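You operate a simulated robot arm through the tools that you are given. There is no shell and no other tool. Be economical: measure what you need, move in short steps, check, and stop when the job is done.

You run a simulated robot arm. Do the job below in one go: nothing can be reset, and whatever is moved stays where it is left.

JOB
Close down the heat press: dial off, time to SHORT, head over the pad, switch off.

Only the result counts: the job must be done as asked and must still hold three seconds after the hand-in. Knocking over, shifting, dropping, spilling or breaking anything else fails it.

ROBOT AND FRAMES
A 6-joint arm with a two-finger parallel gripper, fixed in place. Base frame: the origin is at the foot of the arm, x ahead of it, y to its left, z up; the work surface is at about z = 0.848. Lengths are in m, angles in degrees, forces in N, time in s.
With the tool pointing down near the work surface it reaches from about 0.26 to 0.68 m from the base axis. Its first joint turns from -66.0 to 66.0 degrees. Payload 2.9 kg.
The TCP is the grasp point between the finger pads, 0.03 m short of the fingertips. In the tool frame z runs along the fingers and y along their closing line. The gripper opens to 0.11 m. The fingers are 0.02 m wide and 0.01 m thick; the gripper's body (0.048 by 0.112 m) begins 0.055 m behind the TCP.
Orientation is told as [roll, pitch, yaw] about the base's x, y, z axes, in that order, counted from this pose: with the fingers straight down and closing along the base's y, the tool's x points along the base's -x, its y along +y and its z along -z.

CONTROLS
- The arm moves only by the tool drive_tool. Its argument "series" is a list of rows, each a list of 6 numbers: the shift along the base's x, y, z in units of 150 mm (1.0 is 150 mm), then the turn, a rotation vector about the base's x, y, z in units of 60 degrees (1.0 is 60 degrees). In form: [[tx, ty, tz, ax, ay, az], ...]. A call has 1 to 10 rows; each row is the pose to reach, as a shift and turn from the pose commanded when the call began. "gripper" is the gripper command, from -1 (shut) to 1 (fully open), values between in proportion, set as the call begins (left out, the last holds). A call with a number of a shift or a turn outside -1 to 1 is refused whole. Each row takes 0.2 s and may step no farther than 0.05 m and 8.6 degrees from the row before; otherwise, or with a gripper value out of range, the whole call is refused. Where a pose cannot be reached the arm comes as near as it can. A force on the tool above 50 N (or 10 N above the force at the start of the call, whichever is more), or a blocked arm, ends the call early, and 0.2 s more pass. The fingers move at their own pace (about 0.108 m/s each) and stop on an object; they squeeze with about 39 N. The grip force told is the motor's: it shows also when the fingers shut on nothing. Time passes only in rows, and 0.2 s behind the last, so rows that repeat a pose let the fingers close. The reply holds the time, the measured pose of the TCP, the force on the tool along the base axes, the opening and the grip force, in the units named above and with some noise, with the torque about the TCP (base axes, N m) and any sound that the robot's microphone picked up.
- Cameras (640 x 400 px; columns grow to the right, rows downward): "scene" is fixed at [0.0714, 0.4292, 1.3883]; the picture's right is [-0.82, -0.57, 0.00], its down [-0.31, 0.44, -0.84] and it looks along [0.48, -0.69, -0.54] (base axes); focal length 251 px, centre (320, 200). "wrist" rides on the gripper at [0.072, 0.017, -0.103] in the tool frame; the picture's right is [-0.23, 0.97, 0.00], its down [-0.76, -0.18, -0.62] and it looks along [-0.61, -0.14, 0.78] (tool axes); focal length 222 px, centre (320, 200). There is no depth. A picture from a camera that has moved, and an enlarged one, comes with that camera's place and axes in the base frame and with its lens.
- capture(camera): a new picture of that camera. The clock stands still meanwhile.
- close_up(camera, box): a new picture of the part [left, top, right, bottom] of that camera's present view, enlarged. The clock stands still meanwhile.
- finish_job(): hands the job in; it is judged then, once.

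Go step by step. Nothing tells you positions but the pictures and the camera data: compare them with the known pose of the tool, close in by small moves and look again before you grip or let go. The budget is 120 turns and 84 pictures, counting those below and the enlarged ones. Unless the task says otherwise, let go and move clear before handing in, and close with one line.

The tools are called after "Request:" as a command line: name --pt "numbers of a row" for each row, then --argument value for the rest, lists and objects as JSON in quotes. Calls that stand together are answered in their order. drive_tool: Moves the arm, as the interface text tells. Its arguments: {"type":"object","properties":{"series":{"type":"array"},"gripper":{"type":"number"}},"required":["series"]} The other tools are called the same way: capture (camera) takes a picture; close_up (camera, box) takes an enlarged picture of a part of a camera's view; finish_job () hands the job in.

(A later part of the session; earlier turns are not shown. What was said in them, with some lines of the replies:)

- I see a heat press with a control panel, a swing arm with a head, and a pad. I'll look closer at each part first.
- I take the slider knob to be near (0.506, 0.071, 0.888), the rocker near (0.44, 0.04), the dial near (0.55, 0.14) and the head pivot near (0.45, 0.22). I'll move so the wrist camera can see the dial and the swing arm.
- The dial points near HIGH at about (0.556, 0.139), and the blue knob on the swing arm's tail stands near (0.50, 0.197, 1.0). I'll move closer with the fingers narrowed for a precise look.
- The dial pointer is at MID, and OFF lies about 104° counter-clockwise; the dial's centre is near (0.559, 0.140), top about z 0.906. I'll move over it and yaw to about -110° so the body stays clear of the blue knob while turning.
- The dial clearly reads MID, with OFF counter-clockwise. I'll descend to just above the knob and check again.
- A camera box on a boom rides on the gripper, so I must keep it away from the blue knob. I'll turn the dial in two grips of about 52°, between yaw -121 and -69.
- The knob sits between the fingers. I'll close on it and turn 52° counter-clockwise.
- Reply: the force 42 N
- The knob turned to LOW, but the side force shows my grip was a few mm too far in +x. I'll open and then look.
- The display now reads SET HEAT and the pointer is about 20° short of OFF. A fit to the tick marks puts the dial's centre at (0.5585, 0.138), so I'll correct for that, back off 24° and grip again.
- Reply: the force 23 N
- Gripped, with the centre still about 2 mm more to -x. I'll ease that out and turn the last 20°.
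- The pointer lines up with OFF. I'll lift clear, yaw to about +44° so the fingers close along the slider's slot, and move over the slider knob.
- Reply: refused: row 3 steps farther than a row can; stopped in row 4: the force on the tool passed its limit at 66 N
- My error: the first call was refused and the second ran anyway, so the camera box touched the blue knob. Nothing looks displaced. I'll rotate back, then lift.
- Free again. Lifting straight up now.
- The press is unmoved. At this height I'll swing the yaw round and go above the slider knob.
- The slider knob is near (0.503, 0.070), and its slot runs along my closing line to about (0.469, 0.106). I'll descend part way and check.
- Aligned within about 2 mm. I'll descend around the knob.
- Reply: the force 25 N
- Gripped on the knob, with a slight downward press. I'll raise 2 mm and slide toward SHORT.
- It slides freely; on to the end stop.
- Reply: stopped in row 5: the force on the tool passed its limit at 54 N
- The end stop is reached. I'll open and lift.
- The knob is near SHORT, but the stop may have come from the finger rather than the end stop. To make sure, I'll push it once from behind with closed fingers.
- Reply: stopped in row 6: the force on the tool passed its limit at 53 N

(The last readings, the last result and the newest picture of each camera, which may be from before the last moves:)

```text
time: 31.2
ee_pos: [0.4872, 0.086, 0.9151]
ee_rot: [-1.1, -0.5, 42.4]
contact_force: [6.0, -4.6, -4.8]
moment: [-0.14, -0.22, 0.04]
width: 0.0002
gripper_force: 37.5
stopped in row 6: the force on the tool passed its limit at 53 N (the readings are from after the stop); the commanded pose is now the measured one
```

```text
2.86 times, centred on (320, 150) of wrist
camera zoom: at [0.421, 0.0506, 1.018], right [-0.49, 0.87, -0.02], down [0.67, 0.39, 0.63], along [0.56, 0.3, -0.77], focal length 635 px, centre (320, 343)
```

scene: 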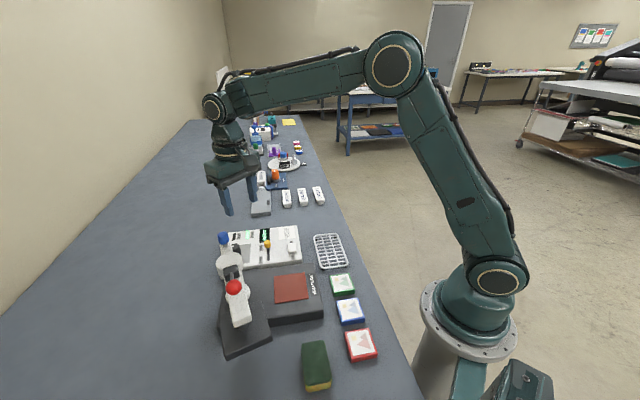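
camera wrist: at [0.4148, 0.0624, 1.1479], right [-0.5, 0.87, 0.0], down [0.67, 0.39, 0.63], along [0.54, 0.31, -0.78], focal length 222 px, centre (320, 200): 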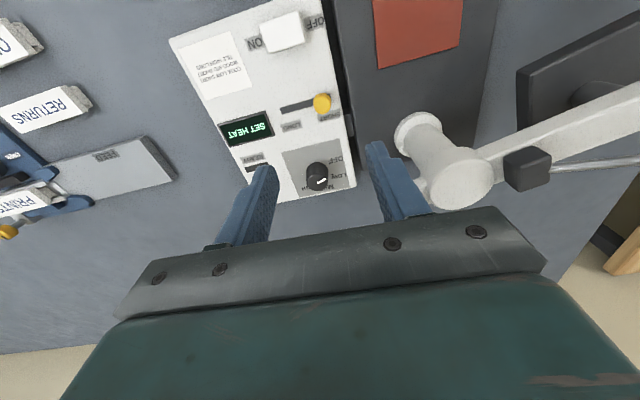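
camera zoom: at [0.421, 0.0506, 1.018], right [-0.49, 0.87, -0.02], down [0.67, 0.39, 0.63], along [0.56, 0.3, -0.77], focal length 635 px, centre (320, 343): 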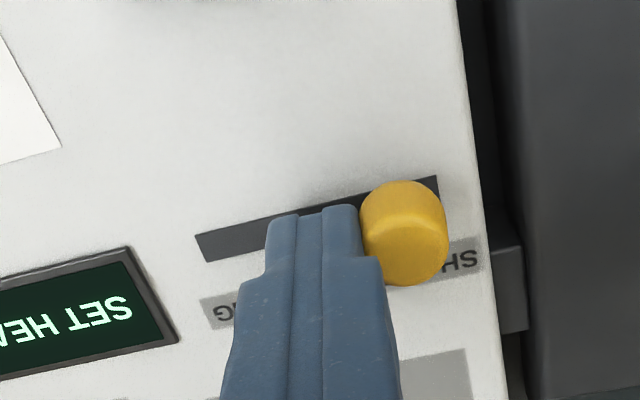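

That was the true end stop, so time is at SHORT. Next I'll lift and look closely at the swing arm, the blue knob and the red-ball lever.

Request:
drive_tool --pt "0.02 -0.02 0.02 0 0 0" --pt "0.02 -0.02 0.3 0 0 0" --pt "0.02 -0.02 0.6 0 0 0" --pt "0.02 -0.02 0.9 0 0 0" --pt "0.02 -0.02 1.0 0 0 0"

Request:
drive_tool --pt "-0.2 0 0.15 0 0 0" --pt "-0.4 0.1 0.35 0 0 0" --pt "-0.6 0.2 0.35 0 0 0" --pt "-0.65 0.3 0.35 0 0 0" --pt "-0.65 0.3 0.35 0 0 0"

Request:
capture --camera "wrist"

Request:
close_up --camera "scene" --box '[190, 220, 330, 370]'

```text
time: 32.4
ee_pos: [0.4843, 0.0828, 1.0636]
ee_rot: [-0.9, -0.4, 42.6]
contact_force: [0.3, -0.6, -0.3]
moment: [0.02, 0.01, -0.02]
width: 0.0002
gripper_force: 37.4
```

```text
time: 33.6
ee_pos: [0.3903, 0.1327, 1.1159]
ee_rot: [-1.0, -0.4, 42.5]
contact_force: [-0.1, -0.1, -0.1]
moment: [0.0, -0.02, 0.03]
width: 0.0001
gripper_force: 38.0
```

```text
42 pictures are left
camera wrist: at [0.325, 0.0973, 1.2192], right [-0.49, 0.87, -0.01], down [0.67, 0.39, 0.63], along [0.56, 0.3, -0.78], focal length 222 px, centre (320, 200)
```

wrist: 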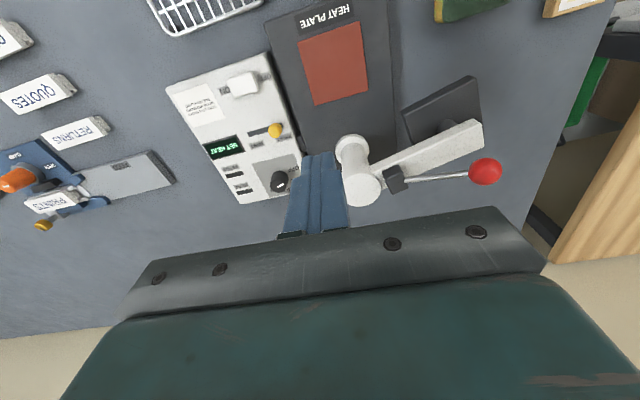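

```text
2.67 times, centred on (260, 295) of scene
camera zoom: at [0.0714, 0.4292, 1.3883], right [-0.82, -0.57, 0.0], down [-0.31, 0.44, -0.84], along [0.48, -0.69, -0.54], focal length 668 px, centre (480, -53)
```

zoom: 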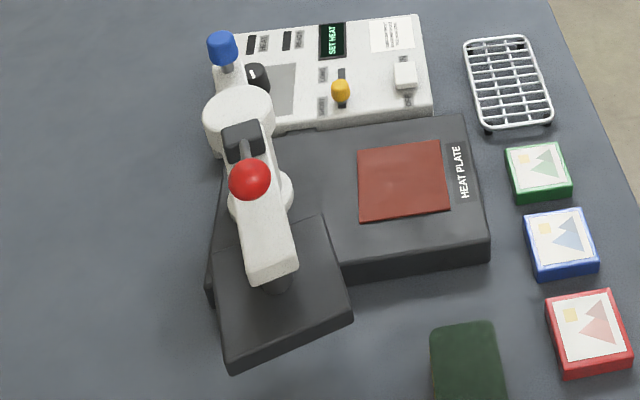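

I'll use the blue handle on the arm's tail, straddling it with the fingers and sweeping it about the pivot near (0.446, 0.227). First I'll move above the handle with yaw about -28°.

Request:
drive_tool --pt "0.1 0.0 0 0 0 -0.13" --pt "0.25 0.05 0 0 0 -0.26" --pt "0.4 0.15 0 0 0 -0.39" --pt "0.55 0.25 0 0 0 -0.52" --pt "0.7 0.38 0 0 0 -0.65" --pt "0.733 0.43 0 0 0 -0.78" --pt "0.733 0.43 0 0 0 -0.91" --pt "0.733 0.43 0 0 0 -0.98" --gripper -0.1

```text
time: 35.4
ee_pos: [0.5009, 0.1939, 1.1182]
ee_rot: [-1.1, -0.4, -16.4]
contact_force: [0.0, -0.2, 0.8]
moment: [-0.01, 0.03, -0.03]
width: 0.0498
gripper_force: 0.1
```

Request:
drive_tool --pt "0 0.01 0 0.018 0 -0.1" --pt "0 0.02 0 0.018 0.006 -0.2" --pt "0 0.02 -0.15 0.018 0.006 -0.2" --pt "0 0.02 -0.25 0.018 0.006 -0.2" --pt "0 0.02 -0.25 0.018 0.006 -0.2"

Request:
capture --camera "wrist"

Request:
close_up --camera "scene" --box '[160, 180, 320, 300]'

```text
time: 36.6
ee_pos: [0.5008, 0.1966, 1.0822]
ee_rot: [-0.1, 0.3, -28.3]
contact_force: [-0.8, 0.9, 0.0]
moment: [0.03, -0.01, -0.01]
width: 0.0494
gripper_force: 0.0
```

```text
40 pictures are left
camera wrist: at [0.4473, 0.2464, 1.1852], right [0.66, 0.75, 0.0], down [0.59, -0.52, 0.62], along [0.46, -0.41, -0.79], focal length 222 px, centre (320, 200)
```

wrist: 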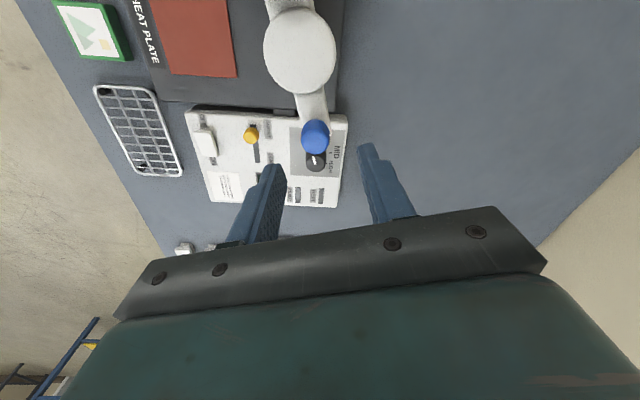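

```text
3.33 times, centred on (240, 240) of scene
camera zoom: at [0.0714, 0.4292, 1.3883], right [-0.82, -0.57, 0.0], down [-0.31, 0.44, -0.84], along [0.48, -0.69, -0.54], focal length 835 px, centre (587, 67)
```

zoom: 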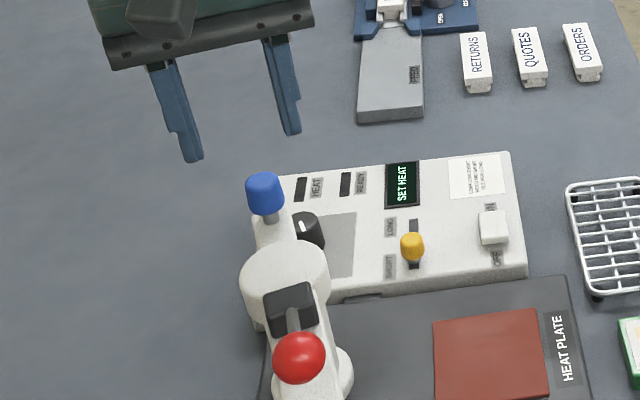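

The handle sits at (0.498, 0.1965) with the pivot at (0.448, 0.225). I'll descend so the fingers straddle the handle.

Request:
drive_tool --pt "-0.015 0 -0.2 0 0 0" --pt "-0.015 0 -0.38 0 0 0" --pt "-0.015 0 -0.38 0 0 0"

Request:
capture --camera "wrist"

Request:
close_up --camera "scene" --box '[160, 180, 320, 300]'

```text
time: 37.4
ee_pos: [0.4978, 0.1985, 1.026]
ee_rot: [-0.1, 0.3, -28.3]
contact_force: [-0.1, 0.1, -0.2]
moment: [0.04, -0.04, 0.02]
width: 0.0493
gripper_force: 0.1
```

```text
38 pictures are left
camera wrist: at [0.4442, 0.2478, 1.1294], right [0.66, 0.75, 0.0], down [0.59, -0.52, 0.62], along [0.46, -0.41, -0.79], focal length 222 px, centre (320, 200)
```

wrist: 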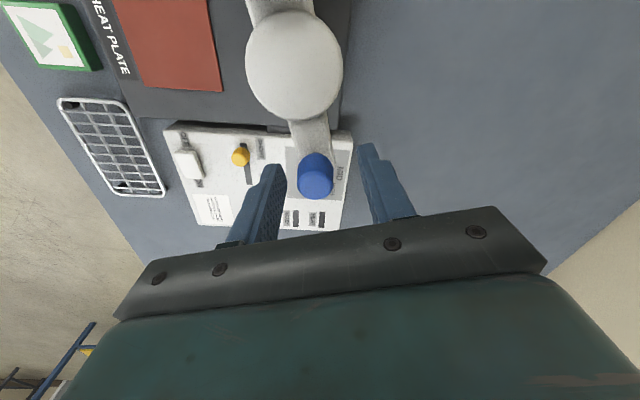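

```text
3.33 times, centred on (240, 240) of scene
camera zoom: at [0.0714, 0.4292, 1.3883], right [-0.82, -0.57, 0.0], down [-0.31, 0.44, -0.84], along [0.48, -0.69, -0.54], focal length 835 px, centre (587, 67)
```

zoom: 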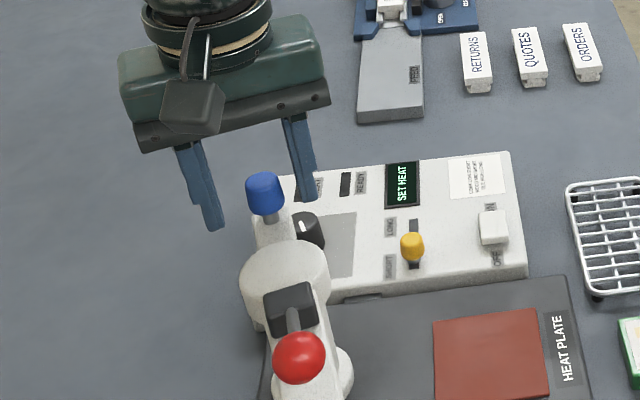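

The fingers straddle the handle. I'll lower 7 mm and sweep the first 32° of the arc, counter-clockwise.

Request:
drive_tool --pt "0 0 -0.05 0 0 0" --pt "0.012 0.024 -0.05 0 0 0.067" --pt "0.023 0.048 -0.05 0 0 0.133" --pt "0.039 0.099 -0.05 0 0 0.267" --pt "0.047 0.151 -0.05 0 0 0.4" --pt "0.048 0.205 -0.05 0 0 0.533" --pt "0.048 0.205 -0.05 0 0 0.533"

Request:
capture --camera "scene"

Request:
capture --camera "wrist"

```text
time: 39.0
ee_pos: [0.5055, 0.2265, 1.0185]
ee_rot: [-0.1, 0.3, 3.9]
contact_force: [-0.1, 0.0, -0.3]
moment: [0.0, 0.01, 0.03]
width: 0.0496
gripper_force: 0.0
```

```text
36 pictures are left
```

scene: 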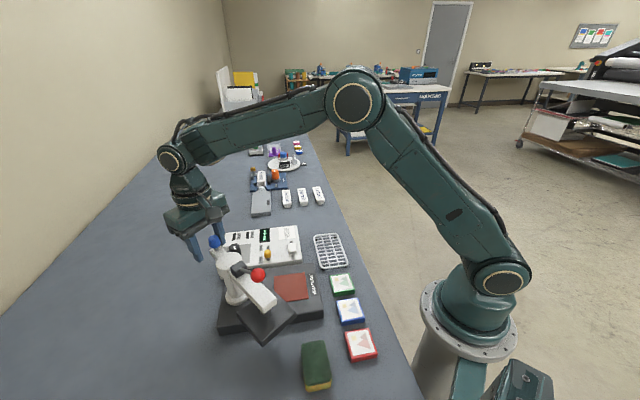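

```text
35 pictures are left
camera wrist: at [0.4342, 0.2393, 1.1211], right [0.16, 0.99, 0.0], down [0.78, -0.13, 0.62], along [0.61, -0.1, -0.79], focal length 222 px, centre (320, 200)
```

wrist: 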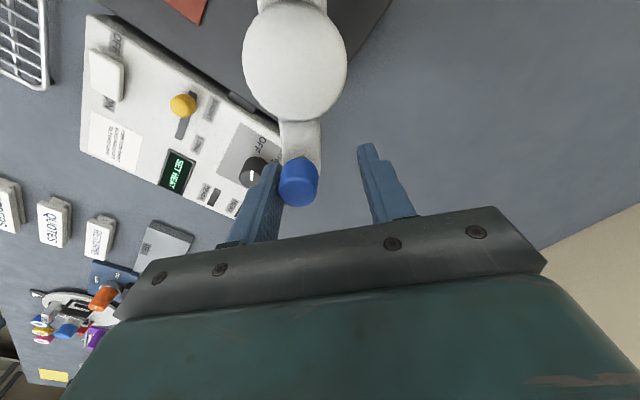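

The arm swings freely. Continuing the arc to about 66°, slower at the end.

Request:
drive_tool --pt "-0.006 0.053 0 0 0 0.133" --pt "-0.019 0.105 0 0 0 0.267" --pt "-0.04 0.153 0 0 0 0.4" --pt "-0.053 0.176 0 0 0 0.467" --pt "-0.067 0.199 0 0 0 0.533" --pt "-0.067 0.199 0 0 0 0.533"

Request:
close_up --camera "scene" --box '[180, 200, 360, 350]'

Request:
capture --camera "wrist"

```text
time: 40.4
ee_pos: [0.4951, 0.2571, 1.0166]
ee_rot: [-0.1, 0.3, 35.9]
contact_force: [0.2, 0.5, 0.3]
moment: [0.0, 0.0, -0.01]
width: 0.0496
gripper_force: 0.0
```

```text
2.67 times, centred on (270, 275) of scene
camera zoom: at [0.0714, 0.4292, 1.3883], right [-0.82, -0.57, 0.0], down [-0.31, 0.44, -0.84], along [0.48, -0.69, -0.54], focal length 668 px, centre (453, 0)
```

zoom: 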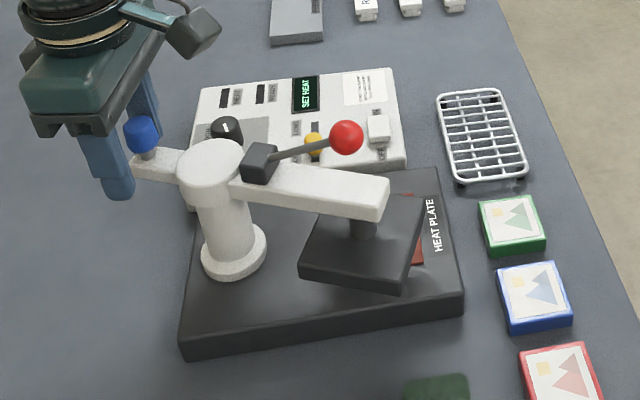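

```text
33 pictures are left
camera wrist: at [0.4283, 0.2295, 1.1204], right [-0.38, 0.92, 0.0], down [0.72, 0.3, 0.62], along [0.57, 0.24, -0.79], focal length 222 px, centre (320, 200)
```

wrist: 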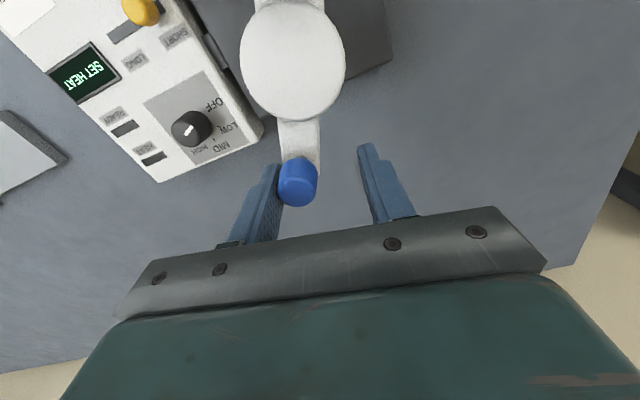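

The head needs roughly 15° more. Continuing in small steps.

Request:
drive_tool --pt "-0.016 0.022 0 0 0 0.067" --pt "-0.033 0.042 0 0 0 0.133" --pt "-0.042 0.052 0 0 0 0.167" --pt "-0.052 0.061 0 0 0 0.2" --pt "-0.052 0.061 0 0 0 0.2"

Request:
close_up --camera "scene" --box '[180, 200, 360, 350]'

```text
time: 41.6
ee_pos: [0.4883, 0.2654, 1.0157]
ee_rot: [-0.2, 0.3, 47.7]
contact_force: [0.1, -1.6, 3.7]
moment: [-0.06, -0.08, 0.04]
width: 0.05
gripper_force: 0.9
```

```text
2.67 times, centred on (270, 275) of scene
camera zoom: at [0.0714, 0.4292, 1.3883], right [-0.82, -0.57, 0.0], down [-0.31, 0.44, -0.84], along [0.48, -0.69, -0.54], focal length 668 px, centre (453, 0)
```

zoom: 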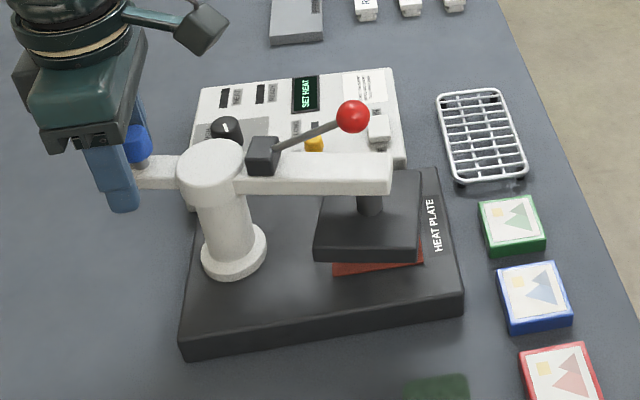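

Request:
drive_tool --pt "-0.01 0.009 0 0 0 0.033" --pt "-0.02 0.017 0 0 0 0.067" --pt "-0.031 0.026 0 0 0 0.1" --pt "-0.042 0.034 0 0 0 0.133" --pt "-0.042 0.034 0 0 0 0.133"

Request:
close_up --camera "scene" --box '[180, 200, 360, 350]'

Request:
capture --camera "wrist"

```text
time: 42.8
ee_pos: [0.4818, 0.2703, 1.0165]
ee_rot: [-0.1, 0.4, 55.8]
contact_force: [0.2, -0.2, -0.4]
moment: [-0.01, -0.01, -0.03]
width: 0.0494
gripper_force: 0.1
```

```text
2.67 times, centred on (270, 275) of scene
camera zoom: at [0.0714, 0.4292, 1.3883], right [-0.82, -0.57, 0.0], down [-0.31, 0.44, -0.84], along [0.48, -0.69, -0.54], focal length 668 px, centre (453, 0)
```

zoom: 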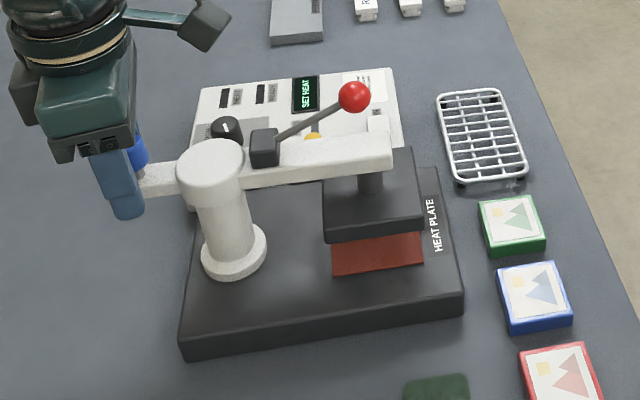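

```text
30 pictures are left
camera wrist: at [0.4284, 0.2218, 1.12], right [-0.68, 0.74, 0.0], down [0.58, 0.53, 0.62], along [0.46, 0.42, -0.79], focal length 222 px, centre (320, 200)
```

wrist: 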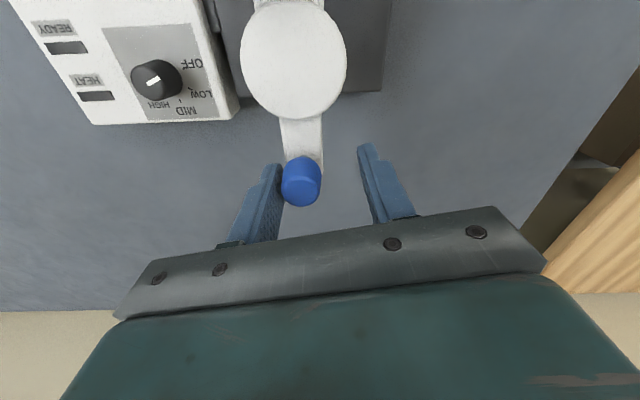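

The head is now almost square over the pad, perhaps 1–2° short. I'll give it a tiny nudge to feel for a stop.

Request:
drive_tool --pt "-0.005 0.005 0 0 0 0.015" --pt "-0.01 0.01 0 0 0 0.03" --pt "-0.01 0.01 0 0 0 0.03"

Request:
close_up --camera "scene" --box '[180, 200, 360, 350]'

```text
time: 43.6
ee_pos: [0.4801, 0.273, 1.0173]
ee_rot: [0.0, 0.2, 57.4]
contact_force: [0.1, 0.1, -0.1]
moment: [0.03, -0.02, 0.0]
width: 0.0496
gripper_force: 0.2
```

```text
2.67 times, centred on (270, 275) of scene
camera zoom: at [0.0714, 0.4292, 1.3883], right [-0.82, -0.57, 0.0], down [-0.31, 0.44, -0.84], along [0.48, -0.69, -0.54], focal length 668 px, centre (453, 0)
```

zoom: 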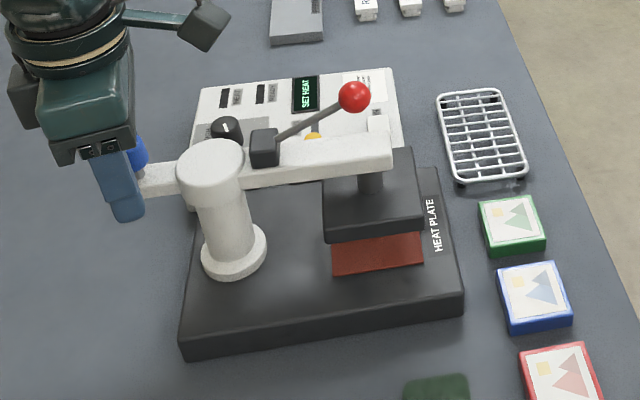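

Request:
close_up --camera "wrist" --box '[230, 100, 410, 240]'

```text
2.86 times, centred on (320, 170) of wrist
camera zoom: at [0.4282, 0.2221, 1.1203], right [-0.7, 0.72, 0.0], down [0.56, 0.55, 0.62], along [0.44, 0.43, -0.79], focal length 635 px, centre (320, 286)
```

zoom: 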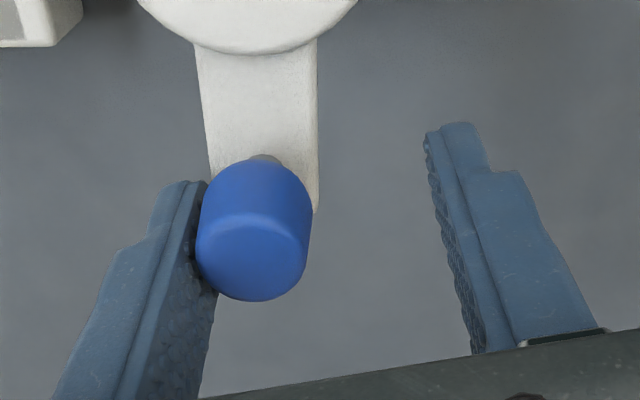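

Request:
drive_tool --pt "-0.005 0.005 0 0 0 0" --pt "-0.01 0.01 0 0 0 0" --pt "-0.01 0.01 0 0 0 0"

Request:
close_up --camera "scene" --box '[180, 200, 360, 350]'

```text
time: 44.4
ee_pos: [0.4796, 0.2744, 1.0172]
ee_rot: [-0.1, 0.3, 57.4]
contact_force: [3.2, -3.7, 1.1]
moment: [-0.06, -0.08, -0.01]
width: 0.052
gripper_force: 2.8
```

```text
2.67 times, centred on (270, 275) of scene
camera zoom: at [0.0715, 0.4291, 1.3883], right [-0.82, -0.57, 0.0], down [-0.31, 0.44, -0.84], along [0.48, -0.69, -0.54], focal length 668 px, centre (453, 0)
```

zoom: 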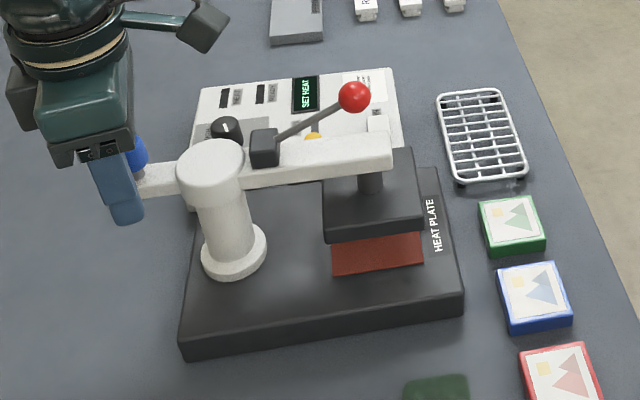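

The head rests against its stop, squarely over the pad. I'll back off, lift, and go to look at the switch.

Request:
drive_tool --pt "0.025 -0.025 0 0 0 0" --pt "0.025 -0.025 0.25 0 0 0" --pt "0.025 -0.025 0.5 0 0 0" --pt "0.025 -0.03 0.75 0 0 0" --pt "0.1 -0.3 0.75 0 0 0" --pt "0.1 -0.6 0.75 0 0 0" --pt "0.1 -0.85 0.75 0 0 0" --pt "0.0 -1.0 0.75 0 0 -0.1" --pt "-0.15 -1.0 0.75 0 0 -0.2" --pt "-0.15 -1.0 0.75 0 0 -0.2" --gripper -1

```text
time: 44.9
ee_pos: [0.4915, 0.2661, 1.0173]
ee_rot: [-0.8, -0.4, 56.1]
contact_force: [16.2, -7.1, -6.6]
moment: [0.66, -0.88, 0.02]
width: 0.0232
gripper_force: 39.3
stopped in row 2: the force on the tool passed its limit at 72 N (the readings are from after the stop); the commanded pose is now the measured one
```

Another error: I commanded the gripper shut while still around the handle. Opening now.

Request:
drive_tool --pt "0 0 0 0 0 0" --pt "0 0 0 0 0 0" --gripper 0

Request:
close_up --camera "scene" --box '[180, 200, 360, 350]'

Request:
close_up --camera "wrist" --box '[230, 100, 410, 240]'

```text
time: 45.5
ee_pos: [0.4865, 0.2678, 1.0188]
ee_rot: [-0.5, -0.1, 56.5]
contact_force: [0.5, 0.2, -0.1]
moment: [-0.02, 0.0, 0.0]
width: 0.0548
gripper_force: 0.0
```

```text
2.67 times, centred on (270, 275) of scene
camera zoom: at [0.0714, 0.4292, 1.3883], right [-0.82, -0.57, 0.0], down [-0.31, 0.44, -0.84], along [0.48, -0.69, -0.54], focal length 668 px, centre (453, 0)
```

zoom: 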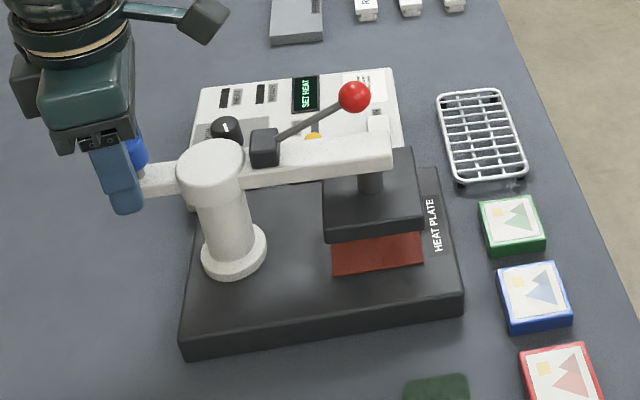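

```text
2.86 times, centred on (320, 170) of wrist
camera zoom: at [0.434, 0.2176, 1.1208], right [-0.69, 0.73, -0.01], down [0.56, 0.54, 0.63], along [0.46, 0.43, -0.78], focal length 635 px, centre (320, 286)
```

zoom: 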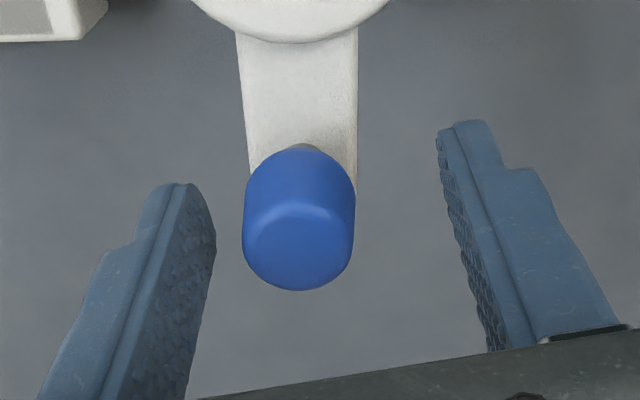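

The head hasn't moved and the fingers are clear of the handle on both sides. Lifting straight up, then over to the switch.

Request:
drive_tool --pt "0 0 0.2 0 0 0" --pt "0 0 0.45 0 0 0" --pt "0 0 0.7 0 0 0" --pt "0.1 -0.25 0.75 0 0 0" --pt "0.1 -0.55 0.75 0 0 0" --pt "0.1 -0.85 0.75 0 0 0" --pt "0.0 -1.0 0.75 0 0 -0.1" --pt "-0.15 -1.0 0.75 0 0 -0.2" --pt "-0.15 -1.0 0.75 0 0 -0.2"

Request:
capture --camera "wrist"

```text
time: 47.5
ee_pos: [0.4673, 0.1203, 1.1296]
ee_rot: [-0.6, -0.1, 44.5]
contact_force: [0.2, -0.2, -0.6]
moment: [0.0, 0.0, -0.01]
width: 0.0549
gripper_force: 0.2
```

```text
24 pictures are left
camera wrist: at [0.4039, 0.0819, 1.2323], right [-0.52, 0.85, -0.01], down [0.66, 0.41, 0.63], along [0.54, 0.32, -0.78], focal length 222 px, centre (320, 200)
```

wrist: 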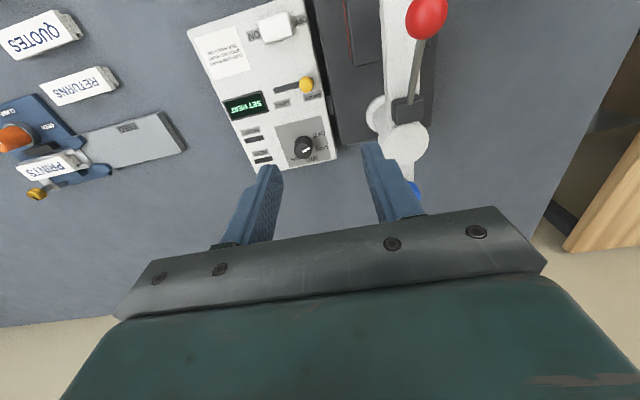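

Now move over near the switch for a close look.

Request:
drive_tool --pt "-0.08 -0.3 0 0 0 0" --pt "-0.16 -0.54 -0.15 0 0 0" --pt "-0.2 -0.54 -0.4 0 0 0" --pt "-0.2 -0.54 -0.65 0 0 0" --pt "-0.2 -0.54 -0.8 0 0 0" --pt "-0.2 -0.54 -0.8 0 0 0" --gripper -0.1

Request:
capture --camera "wrist"

Request:
close_up --camera "scene" --box '[240, 200, 340, 280]'

```text
time: 48.9
ee_pos: [0.4339, 0.0342, 1.0101]
ee_rot: [-0.6, -0.2, 44.5]
contact_force: [0.7, 0.6, 0.0]
moment: [0.04, -0.02, -0.04]
width: 0.0495
gripper_force: 0.1
```

```text
23 pictures are left
camera wrist: at [0.3708, -0.0022, 1.1127], right [-0.52, 0.85, -0.01], down [0.66, 0.41, 0.63], along [0.54, 0.32, -0.78], focal length 222 px, centre (320, 200)
```

wrist: 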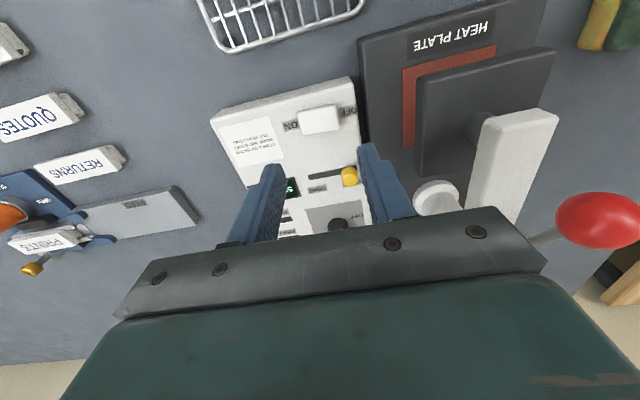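

```text
5.00 times, centred on (290, 240) of scene
camera zoom: at [0.0714, 0.4292, 1.3883], right [-0.82, -0.57, 0.0], down [-0.31, 0.44, -0.84], along [0.48, -0.69, -0.54], focal length 1253 px, centre (470, 0)
```

zoom: 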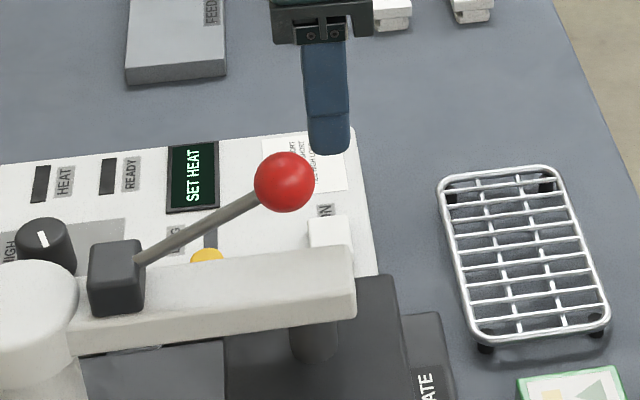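

Request:
close_up --camera "wrist" --box '[260, 80, 380, 180]'

```text
4.00 times, centred on (320, 130) of wrist
camera zoom: at [0.3708, -0.0022, 1.1127], right [-0.52, 0.85, -0.01], down [0.66, 0.41, 0.63], along [0.54, 0.32, -0.78], focal length 888 px, centre (320, 480)
```

zoom: 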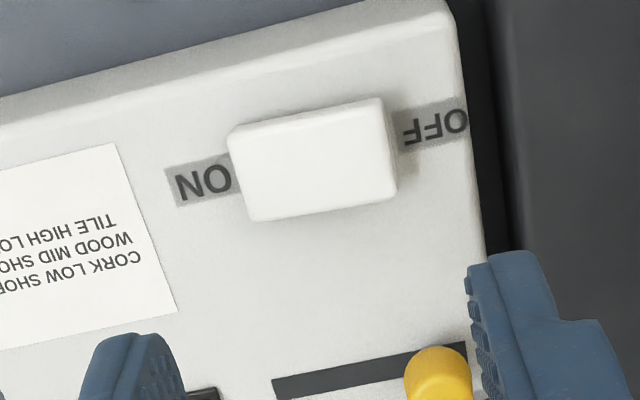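

It is a rocker with the ON end down and the OFF end raised, its OFF end near (0.427, 0.048). I'll close the fingers and position just above that end.

Request:
drive_tool --pt "-0.03 0.05 0 0 0 0" --pt "-0.053 0.1 0 0 0 0" --pt "-0.053 0.1 -0.2 0 0 0" --pt "-0.053 0.1 -0.5 0 0 0" --pt "-0.053 0.1 -0.5 0 0 0" --gripper -1

Request:
close_up --camera "wrist" --box '[240, 80, 400, 200]'

Request:
close_up --camera "scene" --box '[240, 200, 340, 280]'

```text
time: 50.1
ee_pos: [0.4266, 0.0511, 0.9356]
ee_rot: [-0.6, -0.2, 44.6]
contact_force: [0.0, 0.1, -0.3]
moment: [-0.02, 0.0, 0.01]
width: 0.0
gripper_force: 37.6
```

```text
3.33 times, centred on (320, 140) of wrist
camera zoom: at [0.3631, 0.0131, 1.0388], right [-0.52, 0.85, -0.01], down [0.66, 0.41, 0.63], along [0.54, 0.32, -0.78], focal length 740 px, centre (320, 400)
```

zoom: 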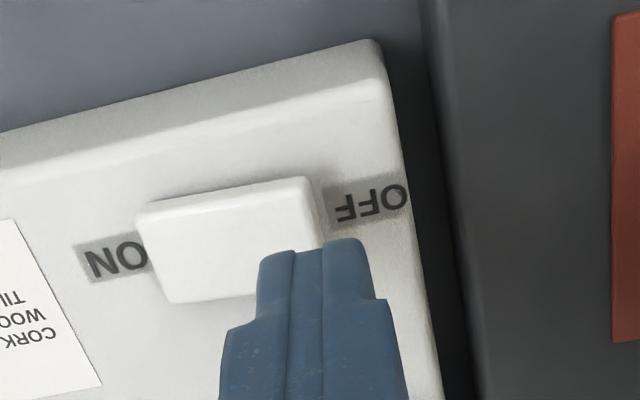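

```text
5.00 times, centred on (290, 240) of scene
camera zoom: at [0.0714, 0.4292, 1.3883], right [-0.82, -0.57, 0.0], down [-0.31, 0.44, -0.84], along [0.48, -0.69, -0.54], focal length 1253 px, centre (470, 0)
```

zoom: 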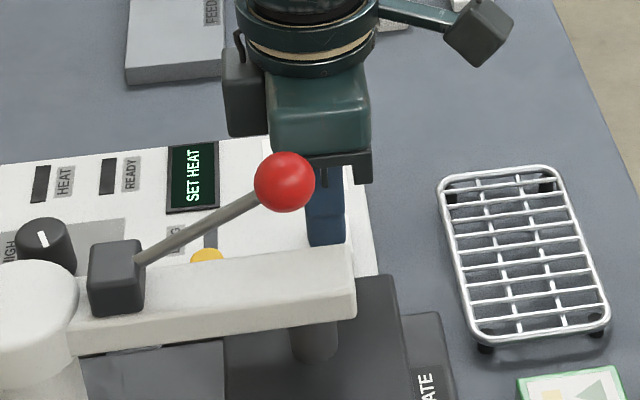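

The tip is over the OFF end. After a 4 mm correction I'll press down in small steps.

Request:
drive_tool --pt "0 -0.024 0 0 0 0" --pt "0 -0.024 -0.06 0 0 0" --pt "0 -0.024 -0.09 0 0 0" --pt "0 -0.024 -0.11 0 0 0" --pt "0 -0.024 -0.13 0 0 0" --pt "0 -0.024 -0.145 0 0 0"

Request:
close_up --camera "wrist" --box '[240, 80, 400, 200]'

```text
time: 51.3
ee_pos: [0.4274, 0.0478, 0.9207]
ee_rot: [-0.5, -0.1, 44.6]
contact_force: [-8.5, -0.5, 13.3]
moment: [-0.08, 0.19, -0.05]
width: 0.0
gripper_force: 38.7
stopped in row 6: the force on the tool passed its limit at 58 N (the readings are from after the stop); the commanded pose is now the measured one
```

```text
3.33 times, centred on (320, 140) of wrist
camera zoom: at [0.3643, 0.0102, 1.0227], right [-0.52, 0.85, -0.01], down [0.66, 0.41, 0.63], along [0.54, 0.32, -0.78], focal length 740 px, centre (320, 400)
```

zoom: 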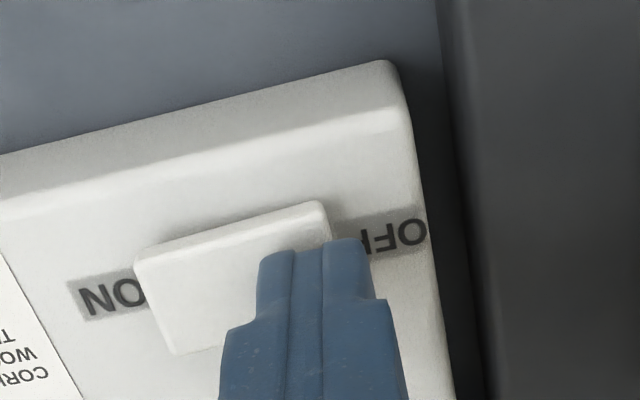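

The rocker seems to have tipped to OFF. I'll lift and check.

Request:
drive_tool --pt "0 0 0.2 0 0 0" --pt "0 0 0.5 0 0 0" --pt "0 0 0.8 0 0 0" --pt "0 0 1.0 0 0 0" --pt "0 0 1.0 0 0 0"

Request:
close_up --camera "wrist" --box '[220, 0, 400, 150]'

Request:
close_up --camera "scene" --box '[190, 200, 350, 320]'

```text
time: 52.5
ee_pos: [0.4292, 0.0469, 1.071]
ee_rot: [-0.5, -0.1, 44.5]
contact_force: [-0.2, 0.0, -0.4]
moment: [-0.02, 0.01, 0.02]
width: 0.0
gripper_force: 37.8
```

```text
2.67 times, centred on (310, 75) of wrist
camera zoom: at [0.3651, 0.0108, 1.1728], right [-0.52, 0.85, -0.01], down [0.66, 0.41, 0.63], along [0.54, 0.32, -0.78], focal length 592 px, centre (347, 533)
```

zoom: 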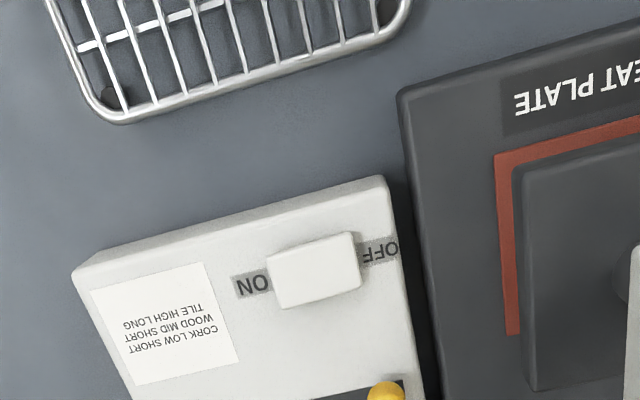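

```text
3.33 times, centred on (270, 260) of scene
camera zoom: at [0.0714, 0.4292, 1.3883], right [-0.82, -0.57, 0.0], down [-0.31, 0.44, -0.84], along [0.48, -0.69, -0.54], focal length 835 px, centre (487, 0)
```

zoom: 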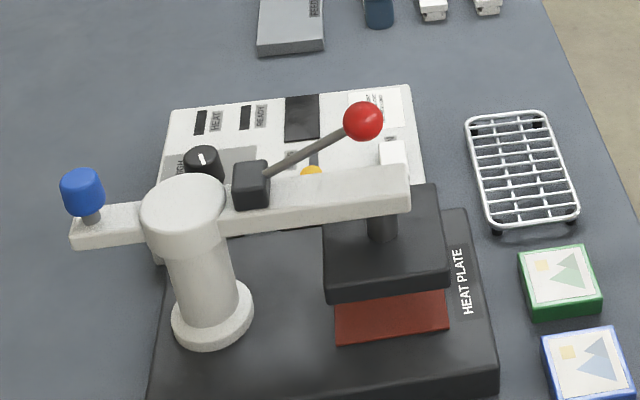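

The display is dark, so the switch is off, and the head is square over the pad. I'll retreat upward with one last look at the dial and slider.

Request:
drive_tool --pt "0.1 0.0 0.2 0 0 0" --pt "0.3 0.1 0.4 0 0 0" --pt "0.4 0.3 0.4 0 0 0" --pt "0.4 0.3 0.4 0 0 0"

Request:
close_up --camera "wrist" --box '[220, 40, 400, 190]'

Request:
capture --camera "scene"

```text
time: 53.5
ee_pos: [0.4885, 0.0924, 1.1305]
ee_rot: [-0.5, -0.1, 44.6]
contact_force: [0.1, -0.4, 0.5]
moment: [0.02, -0.01, 0.0]
width: 0.0
gripper_force: 37.4
```

```text
2.67 times, centred on (310, 115) of wrist
camera zoom: at [0.425, 0.0555, 1.2323], right [-0.52, 0.85, -0.01], down [0.66, 0.41, 0.63], along [0.54, 0.32, -0.78], focal length 592 px, centre (347, 427)
```

zoom: 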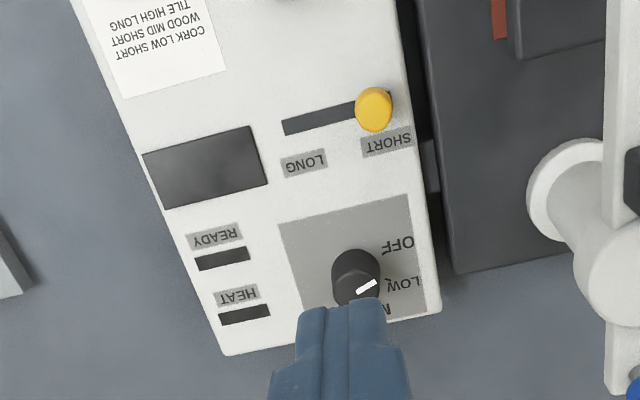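

```text
14 pictures are left
```

scene: 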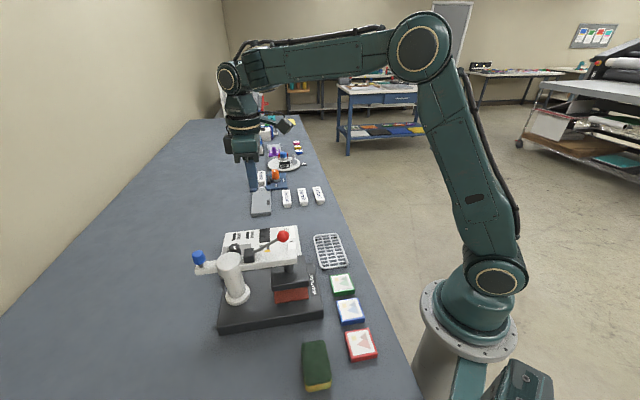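

The dial points at OFF, the slider is at SHORT, the head is over the pad, the display and lamps are dark, and the gripper is clear. Handing in.

Request:
finish_job

```text
The job is handed in.
```

The heat press is closed down and handed in: dial at OFF, time at SHORT, head squarely over the pad, switch off with the display dark. On the way I bumped the blue handle once with the camera box and once briefly closed the gripper on it. Pictures afterwards showed no shift either time.
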